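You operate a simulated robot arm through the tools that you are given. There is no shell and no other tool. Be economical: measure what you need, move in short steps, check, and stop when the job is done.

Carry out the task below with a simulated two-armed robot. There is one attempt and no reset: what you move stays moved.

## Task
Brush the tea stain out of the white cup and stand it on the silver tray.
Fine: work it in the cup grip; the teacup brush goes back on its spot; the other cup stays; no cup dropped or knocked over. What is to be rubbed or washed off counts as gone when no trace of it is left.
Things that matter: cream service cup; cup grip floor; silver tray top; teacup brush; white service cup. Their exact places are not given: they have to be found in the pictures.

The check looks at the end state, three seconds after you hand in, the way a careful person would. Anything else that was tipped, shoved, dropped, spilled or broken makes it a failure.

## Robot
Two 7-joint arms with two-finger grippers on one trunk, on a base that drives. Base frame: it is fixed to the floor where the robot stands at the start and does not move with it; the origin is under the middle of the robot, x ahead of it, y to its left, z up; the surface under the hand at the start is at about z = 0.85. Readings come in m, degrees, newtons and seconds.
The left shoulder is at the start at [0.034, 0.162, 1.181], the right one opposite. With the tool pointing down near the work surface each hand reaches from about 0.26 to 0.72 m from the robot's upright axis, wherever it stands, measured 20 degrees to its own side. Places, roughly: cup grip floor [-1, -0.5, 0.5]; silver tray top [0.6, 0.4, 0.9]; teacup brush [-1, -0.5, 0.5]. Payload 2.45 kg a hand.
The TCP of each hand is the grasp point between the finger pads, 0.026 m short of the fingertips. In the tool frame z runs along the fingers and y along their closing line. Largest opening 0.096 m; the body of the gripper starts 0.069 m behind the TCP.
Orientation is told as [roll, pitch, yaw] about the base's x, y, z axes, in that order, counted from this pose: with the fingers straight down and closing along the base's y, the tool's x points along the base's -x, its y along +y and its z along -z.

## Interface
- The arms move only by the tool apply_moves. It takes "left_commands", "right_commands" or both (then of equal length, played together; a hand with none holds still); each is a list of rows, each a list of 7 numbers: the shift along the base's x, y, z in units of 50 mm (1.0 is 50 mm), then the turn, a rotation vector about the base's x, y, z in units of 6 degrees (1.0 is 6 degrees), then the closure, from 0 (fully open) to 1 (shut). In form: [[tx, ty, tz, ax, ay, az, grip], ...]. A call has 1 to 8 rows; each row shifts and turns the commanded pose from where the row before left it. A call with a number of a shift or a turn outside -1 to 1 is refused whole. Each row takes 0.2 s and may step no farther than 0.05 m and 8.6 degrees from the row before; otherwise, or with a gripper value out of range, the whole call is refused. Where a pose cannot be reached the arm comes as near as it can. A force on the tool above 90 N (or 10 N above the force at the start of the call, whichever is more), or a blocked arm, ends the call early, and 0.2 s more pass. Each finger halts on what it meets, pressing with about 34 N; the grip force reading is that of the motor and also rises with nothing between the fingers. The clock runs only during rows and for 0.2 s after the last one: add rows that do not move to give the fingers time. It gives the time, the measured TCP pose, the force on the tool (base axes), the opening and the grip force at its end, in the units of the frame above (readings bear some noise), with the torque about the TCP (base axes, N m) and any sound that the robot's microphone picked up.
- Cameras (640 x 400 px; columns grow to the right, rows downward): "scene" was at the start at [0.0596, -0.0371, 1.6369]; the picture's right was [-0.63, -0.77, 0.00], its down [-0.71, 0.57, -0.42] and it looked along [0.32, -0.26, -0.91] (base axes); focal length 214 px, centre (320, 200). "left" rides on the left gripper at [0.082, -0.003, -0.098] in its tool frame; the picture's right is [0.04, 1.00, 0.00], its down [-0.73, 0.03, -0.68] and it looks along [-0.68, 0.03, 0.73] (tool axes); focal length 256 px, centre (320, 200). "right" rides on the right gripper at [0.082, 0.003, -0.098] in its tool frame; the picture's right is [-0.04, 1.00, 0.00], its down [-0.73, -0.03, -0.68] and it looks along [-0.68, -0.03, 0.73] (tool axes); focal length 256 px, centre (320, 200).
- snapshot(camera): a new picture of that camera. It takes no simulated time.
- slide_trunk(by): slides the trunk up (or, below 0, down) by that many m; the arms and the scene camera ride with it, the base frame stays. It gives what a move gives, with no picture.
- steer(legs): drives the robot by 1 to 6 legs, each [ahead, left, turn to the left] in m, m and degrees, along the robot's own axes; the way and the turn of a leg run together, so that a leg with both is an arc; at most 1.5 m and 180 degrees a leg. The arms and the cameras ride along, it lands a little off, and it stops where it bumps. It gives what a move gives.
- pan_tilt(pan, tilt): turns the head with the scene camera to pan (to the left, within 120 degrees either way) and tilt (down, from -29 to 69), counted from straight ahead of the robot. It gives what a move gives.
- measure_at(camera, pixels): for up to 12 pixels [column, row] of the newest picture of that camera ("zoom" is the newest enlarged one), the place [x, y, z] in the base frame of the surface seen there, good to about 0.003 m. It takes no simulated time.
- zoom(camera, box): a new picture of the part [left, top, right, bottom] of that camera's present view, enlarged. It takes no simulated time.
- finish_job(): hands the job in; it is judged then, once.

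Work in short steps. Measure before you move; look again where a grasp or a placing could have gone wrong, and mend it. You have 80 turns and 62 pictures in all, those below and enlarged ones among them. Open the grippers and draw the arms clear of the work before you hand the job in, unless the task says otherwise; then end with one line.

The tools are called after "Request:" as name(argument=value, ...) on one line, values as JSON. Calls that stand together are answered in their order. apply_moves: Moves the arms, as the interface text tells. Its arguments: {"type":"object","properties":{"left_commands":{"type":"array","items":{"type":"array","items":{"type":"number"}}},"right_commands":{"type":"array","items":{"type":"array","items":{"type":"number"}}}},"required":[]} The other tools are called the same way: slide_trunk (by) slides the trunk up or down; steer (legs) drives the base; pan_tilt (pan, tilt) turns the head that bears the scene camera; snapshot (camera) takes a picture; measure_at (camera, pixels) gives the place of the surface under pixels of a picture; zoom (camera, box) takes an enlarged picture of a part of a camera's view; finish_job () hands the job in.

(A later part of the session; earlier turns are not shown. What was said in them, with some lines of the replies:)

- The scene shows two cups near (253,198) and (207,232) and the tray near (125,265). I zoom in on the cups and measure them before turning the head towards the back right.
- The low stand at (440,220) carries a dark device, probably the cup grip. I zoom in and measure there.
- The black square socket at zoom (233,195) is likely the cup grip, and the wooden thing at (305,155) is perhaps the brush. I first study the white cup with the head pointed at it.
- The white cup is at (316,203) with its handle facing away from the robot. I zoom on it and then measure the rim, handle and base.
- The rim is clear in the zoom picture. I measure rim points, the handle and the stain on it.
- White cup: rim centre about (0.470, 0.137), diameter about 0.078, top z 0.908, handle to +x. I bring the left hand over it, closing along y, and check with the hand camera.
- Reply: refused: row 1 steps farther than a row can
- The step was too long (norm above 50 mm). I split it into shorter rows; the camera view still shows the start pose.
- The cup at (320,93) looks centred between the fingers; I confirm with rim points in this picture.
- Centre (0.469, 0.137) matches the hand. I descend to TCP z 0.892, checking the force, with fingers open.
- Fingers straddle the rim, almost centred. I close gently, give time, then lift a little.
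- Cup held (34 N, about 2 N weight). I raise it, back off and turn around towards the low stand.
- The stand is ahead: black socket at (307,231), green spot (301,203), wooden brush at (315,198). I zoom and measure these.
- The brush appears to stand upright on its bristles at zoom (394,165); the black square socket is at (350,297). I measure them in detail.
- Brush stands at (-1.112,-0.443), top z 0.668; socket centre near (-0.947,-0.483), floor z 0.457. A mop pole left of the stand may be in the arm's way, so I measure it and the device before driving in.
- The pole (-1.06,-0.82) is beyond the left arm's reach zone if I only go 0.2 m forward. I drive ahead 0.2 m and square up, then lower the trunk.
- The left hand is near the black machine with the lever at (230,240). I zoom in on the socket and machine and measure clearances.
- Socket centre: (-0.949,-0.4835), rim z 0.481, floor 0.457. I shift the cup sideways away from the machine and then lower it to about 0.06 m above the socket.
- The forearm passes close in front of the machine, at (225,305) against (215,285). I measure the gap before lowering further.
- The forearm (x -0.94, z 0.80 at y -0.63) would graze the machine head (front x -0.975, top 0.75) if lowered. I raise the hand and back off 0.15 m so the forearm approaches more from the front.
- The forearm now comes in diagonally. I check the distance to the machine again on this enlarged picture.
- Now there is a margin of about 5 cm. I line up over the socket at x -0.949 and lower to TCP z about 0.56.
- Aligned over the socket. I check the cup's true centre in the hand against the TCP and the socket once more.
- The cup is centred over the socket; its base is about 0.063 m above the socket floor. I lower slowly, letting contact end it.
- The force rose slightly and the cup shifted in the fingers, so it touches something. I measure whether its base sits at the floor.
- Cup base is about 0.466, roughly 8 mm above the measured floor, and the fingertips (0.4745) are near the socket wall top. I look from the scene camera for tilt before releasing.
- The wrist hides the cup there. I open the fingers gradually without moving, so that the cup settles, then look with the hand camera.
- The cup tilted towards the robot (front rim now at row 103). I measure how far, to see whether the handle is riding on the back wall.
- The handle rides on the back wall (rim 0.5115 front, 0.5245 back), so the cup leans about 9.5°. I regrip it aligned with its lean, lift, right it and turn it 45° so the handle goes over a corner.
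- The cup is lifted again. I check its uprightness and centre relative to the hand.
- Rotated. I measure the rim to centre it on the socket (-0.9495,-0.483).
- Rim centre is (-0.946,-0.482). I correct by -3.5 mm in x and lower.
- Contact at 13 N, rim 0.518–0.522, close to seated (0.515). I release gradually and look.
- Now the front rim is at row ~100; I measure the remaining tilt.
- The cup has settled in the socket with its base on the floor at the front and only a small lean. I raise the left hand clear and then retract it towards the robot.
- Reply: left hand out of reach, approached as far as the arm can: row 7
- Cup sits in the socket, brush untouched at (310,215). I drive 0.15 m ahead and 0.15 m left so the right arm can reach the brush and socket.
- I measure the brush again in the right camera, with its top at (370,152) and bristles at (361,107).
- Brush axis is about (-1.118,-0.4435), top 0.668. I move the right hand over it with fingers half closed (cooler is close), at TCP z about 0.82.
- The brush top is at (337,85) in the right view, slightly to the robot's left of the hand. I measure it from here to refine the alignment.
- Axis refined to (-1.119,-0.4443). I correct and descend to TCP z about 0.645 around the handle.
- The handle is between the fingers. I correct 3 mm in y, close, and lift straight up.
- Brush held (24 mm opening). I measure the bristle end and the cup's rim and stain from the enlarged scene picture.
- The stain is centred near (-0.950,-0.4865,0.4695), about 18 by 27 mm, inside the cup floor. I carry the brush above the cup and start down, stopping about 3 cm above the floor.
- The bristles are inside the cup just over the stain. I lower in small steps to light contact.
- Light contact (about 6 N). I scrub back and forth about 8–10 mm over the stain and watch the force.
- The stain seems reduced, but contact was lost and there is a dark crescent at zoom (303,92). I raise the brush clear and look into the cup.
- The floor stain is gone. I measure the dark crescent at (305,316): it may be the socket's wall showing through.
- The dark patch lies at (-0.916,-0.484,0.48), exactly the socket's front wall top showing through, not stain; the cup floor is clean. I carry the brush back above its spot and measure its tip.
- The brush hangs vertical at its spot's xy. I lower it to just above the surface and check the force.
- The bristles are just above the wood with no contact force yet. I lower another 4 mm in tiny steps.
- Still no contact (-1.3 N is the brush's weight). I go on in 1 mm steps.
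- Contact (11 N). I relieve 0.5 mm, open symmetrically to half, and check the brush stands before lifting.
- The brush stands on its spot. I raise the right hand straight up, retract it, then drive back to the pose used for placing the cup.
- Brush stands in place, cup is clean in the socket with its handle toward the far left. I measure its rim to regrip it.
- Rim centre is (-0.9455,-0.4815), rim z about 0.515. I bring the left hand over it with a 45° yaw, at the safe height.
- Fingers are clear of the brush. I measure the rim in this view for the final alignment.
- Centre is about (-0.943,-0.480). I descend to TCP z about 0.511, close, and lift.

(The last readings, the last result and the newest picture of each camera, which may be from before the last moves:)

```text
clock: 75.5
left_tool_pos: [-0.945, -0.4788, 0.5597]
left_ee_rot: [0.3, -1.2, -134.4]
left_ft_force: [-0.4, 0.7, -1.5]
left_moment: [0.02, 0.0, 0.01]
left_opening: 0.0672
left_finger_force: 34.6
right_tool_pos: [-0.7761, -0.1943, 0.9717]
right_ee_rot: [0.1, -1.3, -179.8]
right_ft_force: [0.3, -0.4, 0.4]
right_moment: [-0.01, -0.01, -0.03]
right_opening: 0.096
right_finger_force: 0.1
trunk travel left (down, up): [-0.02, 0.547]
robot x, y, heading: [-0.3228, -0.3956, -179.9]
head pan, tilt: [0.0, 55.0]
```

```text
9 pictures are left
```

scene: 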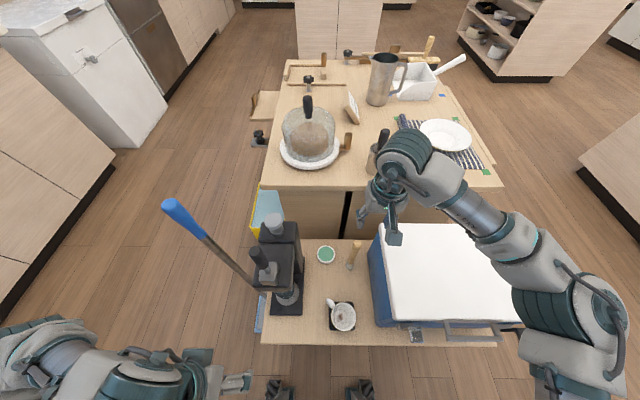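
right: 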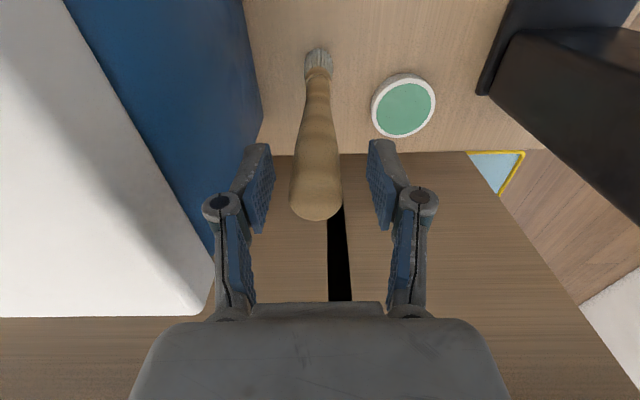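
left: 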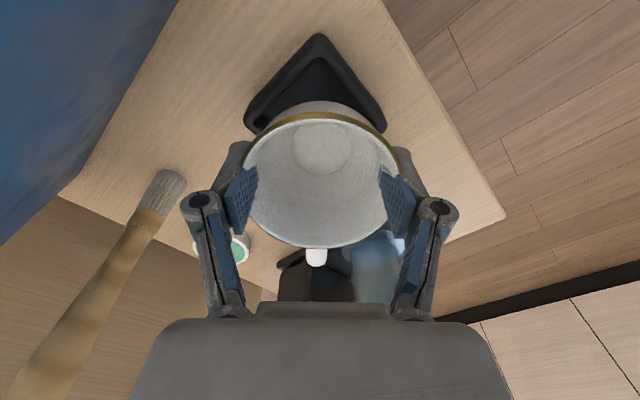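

The cup is held, clean inside, without the dark patch. I raise it, retract toward the robot while turning the hand back, then raise the trunk.

Request:
apply_moves(left_commands=[[0, 0, 1, 0, 0, 0, 1], [0, 0, 1, 0, 0, 0, 1], [0, 0, 1, 0, 0, 0, 1], [0, 0, 1, 0, 0, 0, 1]])

Request:
apply_moves(left_commands=[[0.5, -0.1, 0, 0, 0, -0.94, 1], [0.5, -0.1, 0, 0, 0, -0.94, 1], [0.5, -0.1, 0, 0, 0, -0.94, 1], [0.5, -0.1, 0, 0, 0, -0.94, 1], [0.5, -0.1, 0, 0, 0, -0.94, 1], [0.5, -0.1, 0, 0, 0, -0.94, 1], [0, -0.1, 0, 0, 0, -0.94, 1], [0, -0.1, 0, 0, 0, -0.92, 1]])

Request:
slide_trunk(by=0.34)

Request:
steer(legs=[[-0.12, -0.4, 0], [0, 0, 90], [0, 0, 90]])

Request:
pan_tilt(pan=20, tilt=55)

Request:
snapshot(camera="scene")

```text
clock: 76.5
left_tool_pos: [-0.9441, -0.4817, 0.7652]
left_ee_rot: [0.5, -1.3, -134.4]
left_ft_force: [0.4, 0.7, -0.7]
left_moment: [0.03, 0.01, 0.01]
left_opening: 0.067
left_finger_force: 34.0
right_tool_pos: [-0.7739, -0.1937, 0.9724]
right_ee_rot: [0.2, -1.6, -179.8]
right_ft_force: [0.7, -0.1, 0.1]
right_moment: [0.01, 0.02, 0.01]
right_opening: 0.0961
right_finger_force: 0.1
trunk travel left (down, up): [-0.02, 0.547]
robot x, y, heading: [-0.3222, -0.3956, -179.8]
head pan, tilt: [0.0, 55.0]
```

```text
clock: 78.3
left_tool_pos: [-0.7937, -0.5193, 0.7607]
left_ee_rot: [0.3, -1.3, -179.5]
left_ft_force: [-0.1, 0.7, -1.9]
left_moment: [0.01, -0.04, 0.0]
left_opening: 0.0667
left_finger_force: 33.9
right_tool_pos: [-0.7734, -0.1953, 0.9719]
right_ee_rot: [0.2, -1.4, -179.9]
right_ft_force: [0.3, 0.1, -0.1]
right_moment: [0.03, -0.01, 0.04]
right_opening: 0.0962
right_finger_force: 0.0
trunk travel left (down, up): [-0.02, 0.547]
robot x, y, heading: [-0.3224, -0.3949, -179.8]
head pan, tilt: [0.0, 55.0]
```

```text
clock: 81.6
left_tool_pos: [-0.7946, -0.5172, 1.101]
left_ee_rot: [0.3, -1.2, -179.5]
left_ft_force: [0.6, -1.2, -1.6]
left_moment: [-0.01, -0.03, 0.01]
left_opening: 0.0671
left_finger_force: 33.8
right_tool_pos: [-0.7762, -0.1951, 1.3125]
right_ee_rot: [0.2, -1.5, -179.7]
right_ft_force: [0.3, -0.4, 0.2]
right_moment: [-0.01, 0.0, -0.04]
right_opening: 0.0962
right_finger_force: 0.1
trunk travel left (down, up): [-0.36, 0.207]
robot x, y, heading: [-0.3198, -0.3946, -180.0]
head pan, tilt: [0.0, 55.0]
```

```text
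clock: 91.8
left_tool_pos: [0.2681, 0.1199, 1.102]
left_ee_rot: [0.6, -1.3, 0.6]
left_ft_force: [-0.4, 0.4, -1.4]
left_moment: [0.05, 0.0, 0.03]
left_opening: 0.0671
left_finger_force: 34.0
right_tool_pos: [0.2499, -0.2049, 1.3109]
right_ee_rot: [0.5, -1.6, 0.3]
right_ft_force: [0.4, -0.3, 0.1]
right_moment: [0.03, 0.02, 0.0]
right_opening: 0.0958
right_finger_force: 0.0
trunk travel left (down, up): [-0.36, 0.207]
robot x, y, heading: [-0.2036, 0.0009, 0.5]
head pan, tilt: [0.0, 55.0]
```

```text
clock: 92.7
left_tool_pos: [0.2648, 0.1211, 1.1039]
left_ee_rot: [0.4, -1.5, 0.5]
left_ft_force: [-0.1, 0.0, -1.5]
left_moment: [0.0, 0.05, 0.0]
left_opening: 0.0668
left_finger_force: 33.9
right_tool_pos: [0.2439, -0.2027, 1.3139]
right_ee_rot: [0.4, -1.6, 0.4]
right_ft_force: [-0.5, -0.2, 1.0]
right_moment: [0.01, 0.03, 0.0]
right_opening: 0.0962
right_finger_force: 0.0
trunk travel left (down, up): [-0.36, 0.207]
robot x, y, heading: [-0.2004, 0.0026, 0.7]
head pan, tilt: [20.0, 55.0]
```

```text
8 pictures are left
```

scene: 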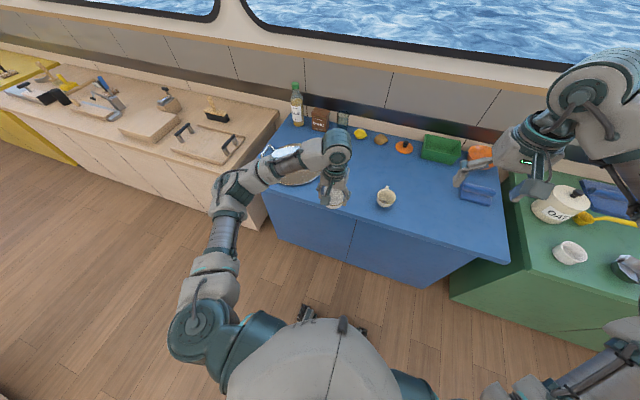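

Turned, cup still held. I drive left 0.25 and ahead 0.17 so that the tray lies in front of the left arm, then look at the tray.

Request:
steer(legs=[[0, 0.25, -0.6], [0.17, 0, 0]])

Request:
snapshot(camera="left")

Request:
measure_at(camera="left", pixels=[[318, 243], [318, 120], [260, 140], [383, 140], [318, 150], [200, 120], [440, 120], [320, 60], [320, 280], [150, 250], [480, 250], [320, 20]])

```text
clock: 95.6
left_tool_pos: [0.4325, 0.3665, 1.1048]
left_ee_rot: [0.6, -1.6, 0.0]
left_ft_force: [0.0, -0.4, -1.1]
left_moment: [0.08, 0.03, 0.03]
left_opening: 0.0669
left_finger_force: 34.1
right_tool_pos: [0.4089, 0.042, 1.3136]
right_ee_rot: [0.5, -1.8, -0.1]
right_ft_force: [-0.3, -0.1, 0.9]
right_moment: [0.07, 0.02, -0.03]
right_opening: 0.0959
right_finger_force: 0.1
trunk travel left (down, up): [-0.36, 0.207]
robot x, y, heading: [-0.035, 0.2533, -0.3]
head pan, tilt: [20.0, 55.0]
```

```text
7 pictures are left
```

left: 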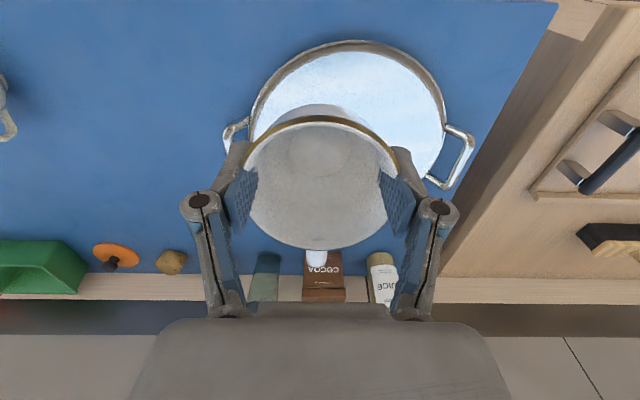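

```text
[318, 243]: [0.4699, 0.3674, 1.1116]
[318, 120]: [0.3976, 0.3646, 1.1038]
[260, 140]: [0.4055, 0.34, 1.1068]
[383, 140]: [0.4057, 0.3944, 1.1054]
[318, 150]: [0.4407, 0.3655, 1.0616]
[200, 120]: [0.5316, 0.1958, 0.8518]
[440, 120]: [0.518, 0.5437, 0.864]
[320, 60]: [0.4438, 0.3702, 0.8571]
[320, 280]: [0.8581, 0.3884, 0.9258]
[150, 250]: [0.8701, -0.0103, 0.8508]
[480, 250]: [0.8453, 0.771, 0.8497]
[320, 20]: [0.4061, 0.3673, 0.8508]
```

The tray is in reach. The cup leans about 6° toward the robot in the grip. I measure the tray's edges to choose the spot.

Request:
measure_at(camera="left", pixels=[[253, 105], [444, 110], [345, 42], [345, 52], [270, 105], [430, 110], [345, 75], [400, 100], [410, 130], [415, 165], [262, 125], [460, 150]])

```text
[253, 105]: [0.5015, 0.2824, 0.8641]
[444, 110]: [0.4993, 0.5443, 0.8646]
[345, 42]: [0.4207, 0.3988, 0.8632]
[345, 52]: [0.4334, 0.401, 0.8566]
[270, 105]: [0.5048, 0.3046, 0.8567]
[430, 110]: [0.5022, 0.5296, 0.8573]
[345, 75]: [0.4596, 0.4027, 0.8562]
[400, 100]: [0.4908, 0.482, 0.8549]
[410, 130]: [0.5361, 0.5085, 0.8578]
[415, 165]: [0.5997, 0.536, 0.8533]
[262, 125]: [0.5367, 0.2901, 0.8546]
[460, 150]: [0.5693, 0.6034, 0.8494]
```

Tray floor is z 0.856, centre about (0.56,0.413). I move the cup over it, level it (5.4° about y), lower to about 2 cm above and check.

Request:
apply_moves(left_commands=[[0.8, 0.31, 0, 0, 0.45, 0, 1], [0.8, 0.31, 0, 0, 0.45, 0, 1], [0.8, 0.31, 0, 0, 0, 0, 1], [0, 0, -0.9, 0, 0, 0, 1], [0, 0, -0.9, 0, 0, 0, 1], [0, 0, -0.9, 0, 0, 0, 1], [0, 0, -0.7, 0, 0, 0, 1], [0, 0, 0, 0, 0, 0, 1]])

Request:
snapshot(camera="left")

Request:
measure_at(camera="left", pixels=[[318, 240], [318, 120], [318, 243], [260, 140], [383, 140], [318, 150], [318, 135], [318, 168], [320, 85], [240, 110], [400, 110]])

```text
clock: 97.4
left_tool_pos: [0.5506, 0.4192, 0.9364]
left_ee_rot: [0.4, 3.7, 0.1]
left_ft_force: [0.3, -0.1, -2.0]
left_moment: [0.02, 0.02, -0.01]
left_opening: 0.0668
left_finger_force: 34.2
right_tool_pos: [0.4075, 0.0451, 1.3143]
right_ee_rot: [0.3, -1.8, -0.2]
right_ft_force: [0.1, 0.3, 0.5]
right_moment: [0.03, 0.02, -0.02]
right_opening: 0.0959
right_finger_force: 0.1
trunk travel left (down, up): [-0.36, 0.207]
robot x, y, heading: [-0.0357, 0.2508, -0.2]
head pan, tilt: [20.0, 55.0]
```

```text
6 pictures are left
```

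left: 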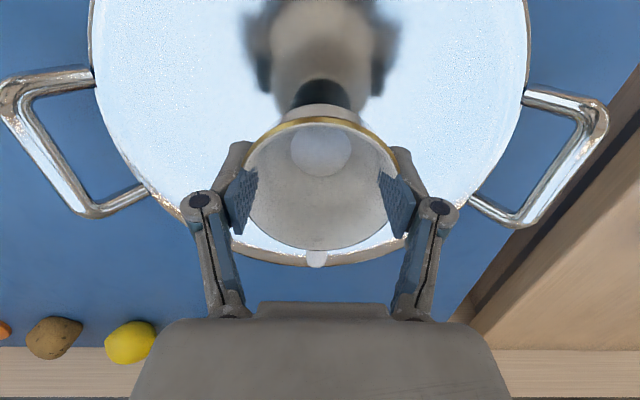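

```text
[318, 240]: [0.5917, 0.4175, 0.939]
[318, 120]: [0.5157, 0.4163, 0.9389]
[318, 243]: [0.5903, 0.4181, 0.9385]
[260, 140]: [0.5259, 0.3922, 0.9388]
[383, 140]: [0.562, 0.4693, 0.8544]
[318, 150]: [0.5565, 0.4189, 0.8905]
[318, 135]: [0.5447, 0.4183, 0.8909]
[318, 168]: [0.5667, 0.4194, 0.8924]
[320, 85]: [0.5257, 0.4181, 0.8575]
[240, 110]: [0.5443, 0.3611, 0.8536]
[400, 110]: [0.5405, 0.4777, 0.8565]
```

The cup is level over the tray with its base about 0.025 m above it. I lower slowly to contact.

Request:
apply_moves(left_commands=[[0, 0, -0.25, 0, 0, 0, 1], [0, 0, -0.13, 0, 0, 0, 1], [0, 0, -0.05, 0, 0, 0, 1], [0, 0, -0.04, 0, 0, 0, 1], [0, 0, 0, 0, 0, 0, 1]])

```text
clock: 98.6
left_tool_pos: [0.5512, 0.4215, 0.9113]
left_ee_rot: [0.2, 3.9, 0.1]
left_ft_force: [0.3, 0.7, -1.4]
left_moment: [-0.02, 0.03, -0.03]
left_opening: 0.0671
left_finger_force: 33.9
right_tool_pos: [0.4085, 0.0512, 1.3153]
right_ee_rot: [0.3, -1.8, -0.1]
right_ft_force: [0.7, 0.8, -0.3]
right_moment: [-0.01, 0.04, 0.0]
right_opening: 0.096
right_finger_force: 0.2
trunk travel left (down, up): [-0.36, 0.207]
robot x, y, heading: [-0.0336, 0.2549, -0.1]
head pan, tilt: [20.0, 55.0]
```

No contact yet. I continue in 1.5 mm steps.

Request:
apply_moves(left_commands=[[0, 0, -0.03, 0, 0, 0, 1], [0, 0, -0.02, 0, 0, 0, 1], [0, 0, 0, 0, 0, 0, 1]])

```text
clock: 99.4
left_tool_pos: [0.5513, 0.4206, 0.9089]
left_ee_rot: [0.2, 3.8, 0.1]
left_ft_force: [0.8, 0.7, -2.0]
left_moment: [-0.02, 0.0, 0.01]
left_opening: 0.0668
left_finger_force: 34.4
right_tool_pos: [0.4095, 0.0505, 1.3152]
right_ee_rot: [0.3, -1.8, 0.0]
right_ft_force: [-0.2, -0.5, 1.0]
right_moment: [0.01, -0.03, -0.01]
right_opening: 0.096
right_finger_force: 0.0
trunk travel left (down, up): [-0.36, 0.207]
robot x, y, heading: [-0.0321, 0.2514, 0.0]
head pan, tilt: [20.0, 55.0]
```

Still only the cup's weight. I go another 2 mm and then 1 mm.

Request:
apply_moves(left_commands=[[0, 0, -0.02, 0, 0, 0, 1], [0, 0, -0.02, 0, 0, 0, 1], [0, 0, 0, 0, 0, 0, 1]])

```text
clock: 100.2
left_tool_pos: [0.5505, 0.4211, 0.9071]
left_ee_rot: [0.2, 3.6, 0.1]
left_ft_force: [0.8, 2.1, 9.5]
left_moment: [-0.11, 0.08, -0.02]
left_opening: 0.0667
left_finger_force: 34.1
right_tool_pos: [0.4069, 0.0512, 1.3162]
right_ee_rot: [0.1, -1.9, -0.1]
right_ft_force: [-0.2, 0.5, -0.3]
right_moment: [-0.03, -0.02, 0.02]
right_opening: 0.0961
right_finger_force: 0.1
trunk travel left (down, up): [-0.36, 0.207]
robot x, y, heading: [-0.0372, 0.2512, -0.2]
head pan, tilt: [20.0, 55.0]
```

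Contact (9.5 N). I open the fingers gradually and look.

Request:
apply_moves(left_commands=[[0, 0, 0, 0, 0, 0, 0.28], [0, 0, 0, 0, 0, 0, 0.2], [0, 0, 0, 0, 0, 0, 0.1], [0, 0, 0, 0, 0, 0, 0], [0, 0, 0, 0, 0, 0, 0]])

Request:
snapshot(camera="left")

```text
clock: 101.4
left_tool_pos: [0.5504, 0.4215, 0.9057]
left_ee_rot: [0.2, 3.9, 0.1]
left_ft_force: [0.0, -0.6, 0.7]
left_moment: [0.01, -0.01, -0.01]
left_opening: 0.0958
left_finger_force: 0.0
right_tool_pos: [0.4078, 0.0513, 1.3153]
right_ee_rot: [0.0, -1.7, -0.1]
right_ft_force: [0.0, 0.3, 0.7]
right_moment: [0.01, 0.01, 0.01]
right_opening: 0.0959
right_finger_force: 0.1
trunk travel left (down, up): [-0.36, 0.207]
robot x, y, heading: [-0.0352, 0.2498, 0.3]
head pan, tilt: [20.0, 55.0]
```

```text
5 pictures are left
```

left: 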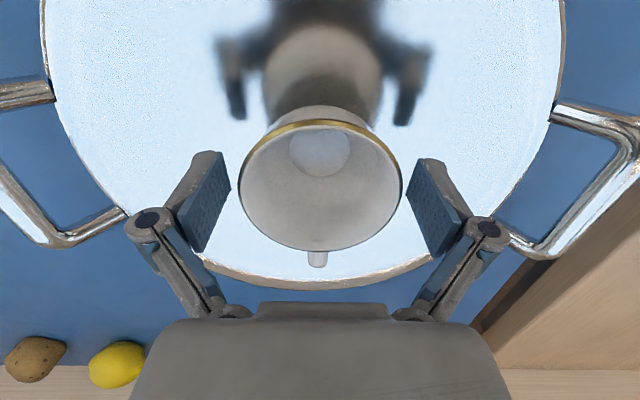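

The cup stands on the tray between open fingers. I raise the hand straight up, draw it back, and take a final look.

Request:
apply_moves(left_commands=[[0, 0, 0.4, 0, 0, 0, 0], [0, 0, 0.8, 0, 0, 0, 0], [0, 0, 1, 0, 0, 0, 0], [0, 0, 1, 0, 0, 0, 0], [0, 0, 1, 0, 0, 0, 0], [-0.9, 0, 0, 0, 0, 0, 0], [-0.9, 0, 0, 0, 0, 0, 0], [-0.9, 0, 0, 0, 0, 0, 0]])

Request:
steer(legs=[[-0.2, 0, 0]])

Request:
pan_tilt(pan=10, tilt=45)

Request:
snapshot(camera="scene")

Request:
snapshot(camera="left")

```text
clock: 103.2
left_tool_pos: [0.4161, 0.4258, 1.1168]
left_ee_rot: [0.2, 3.7, 0.2]
left_ft_force: [-0.1, 0.9, 0.4]
left_moment: [-0.05, -0.03, 0.0]
left_opening: 0.0958
left_finger_force: 0.0
right_tool_pos: [0.4068, 0.0535, 1.3166]
right_ee_rot: [0.1, -2.0, -0.1]
right_ft_force: [-1.1, -0.5, 0.4]
right_moment: [0.0, -0.02, 0.0]
right_opening: 0.0961
right_finger_force: 0.2
trunk travel left (down, up): [-0.36, 0.207]
robot x, y, heading: [-0.0343, 0.2532, -0.2]
head pan, tilt: [20.0, 55.0]
```

```text
clock: 104.8
left_tool_pos: [0.2247, 0.424, 1.1164]
left_ee_rot: [0.3, 3.9, 0.1]
left_ft_force: [0.3, 0.1, -0.6]
left_moment: [-0.01, -0.01, -0.02]
left_opening: 0.0961
left_finger_force: 0.2
right_tool_pos: [0.2159, 0.0513, 1.3141]
right_ee_rot: [0.1, -1.7, -0.2]
right_ft_force: [0.1, 0.2, 1.0]
right_moment: [-0.02, 0.01, -0.03]
right_opening: 0.0964
right_finger_force: 0.2
trunk travel left (down, up): [-0.36, 0.207]
robot x, y, heading: [-0.2278, 0.252, -0.1]
head pan, tilt: [20.0, 55.0]
```

```text
clock: 105.5
left_tool_pos: [0.2181, 0.4235, 1.1188]
left_ee_rot: [0.2, 3.4, 0.0]
left_ft_force: [0.3, 0.7, 0.2]
left_moment: [-0.03, 0.0, 0.02]
left_opening: 0.0963
left_finger_force: 0.0
right_tool_pos: [0.2072, 0.0514, 1.3179]
right_ee_rot: [0.0, -2.1, -0.2]
right_ft_force: [-0.4, 0.1, -0.1]
right_moment: [-0.01, 0.0, -0.01]
right_opening: 0.096
right_finger_force: 0.0
trunk travel left (down, up): [-0.36, 0.207]
robot x, y, heading: [-0.2308, 0.2547, 0.0]
head pan, tilt: [10.0, 45.0]
```

```text
4 pictures are left
```

scene: 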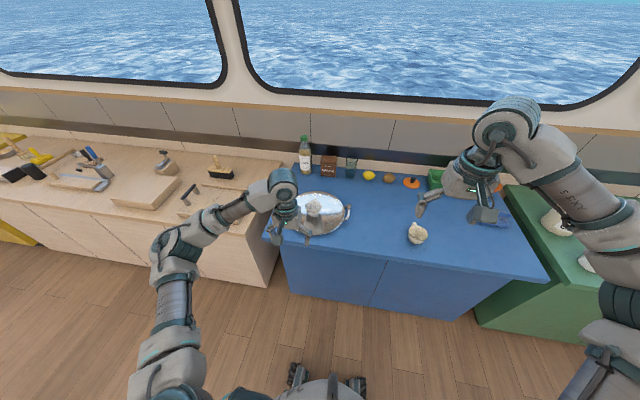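

```text
3 pictures are left
```

left: 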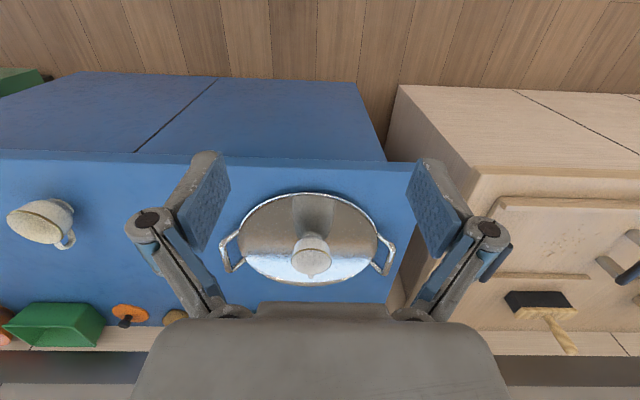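

The white cup stands on the tray and the cream cup is in its place. I take one enlarged look at the white cup's inside.

Request:
zoom(camera="scene", box=[290, 190, 340, 230])

```text
10.00 times, centred on (315, 210) of scene
```

zoom: 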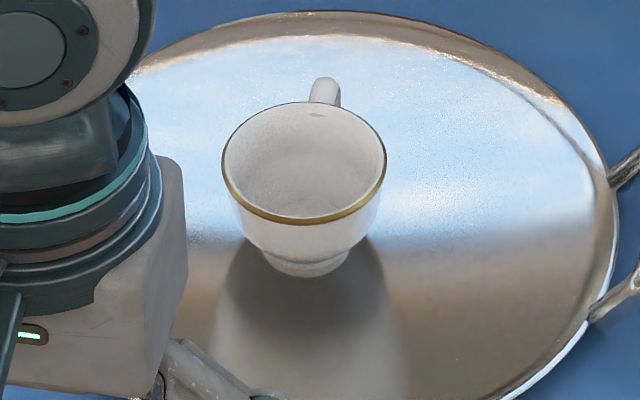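

The cup is upright on the tray and clean, and both arms are clear with open grippers. I hand in.

Request:
finish_job()

```text
The job is handed in.
```

I brushed the tea stain out of the white cup in the cup grip, and the cup now stands upright on the silver tray. The brush is back standing on its spot and the cream cup was left where it was. In the grip the white cup leaned slightly while I brushed, because its handle rested on the grip's wall.
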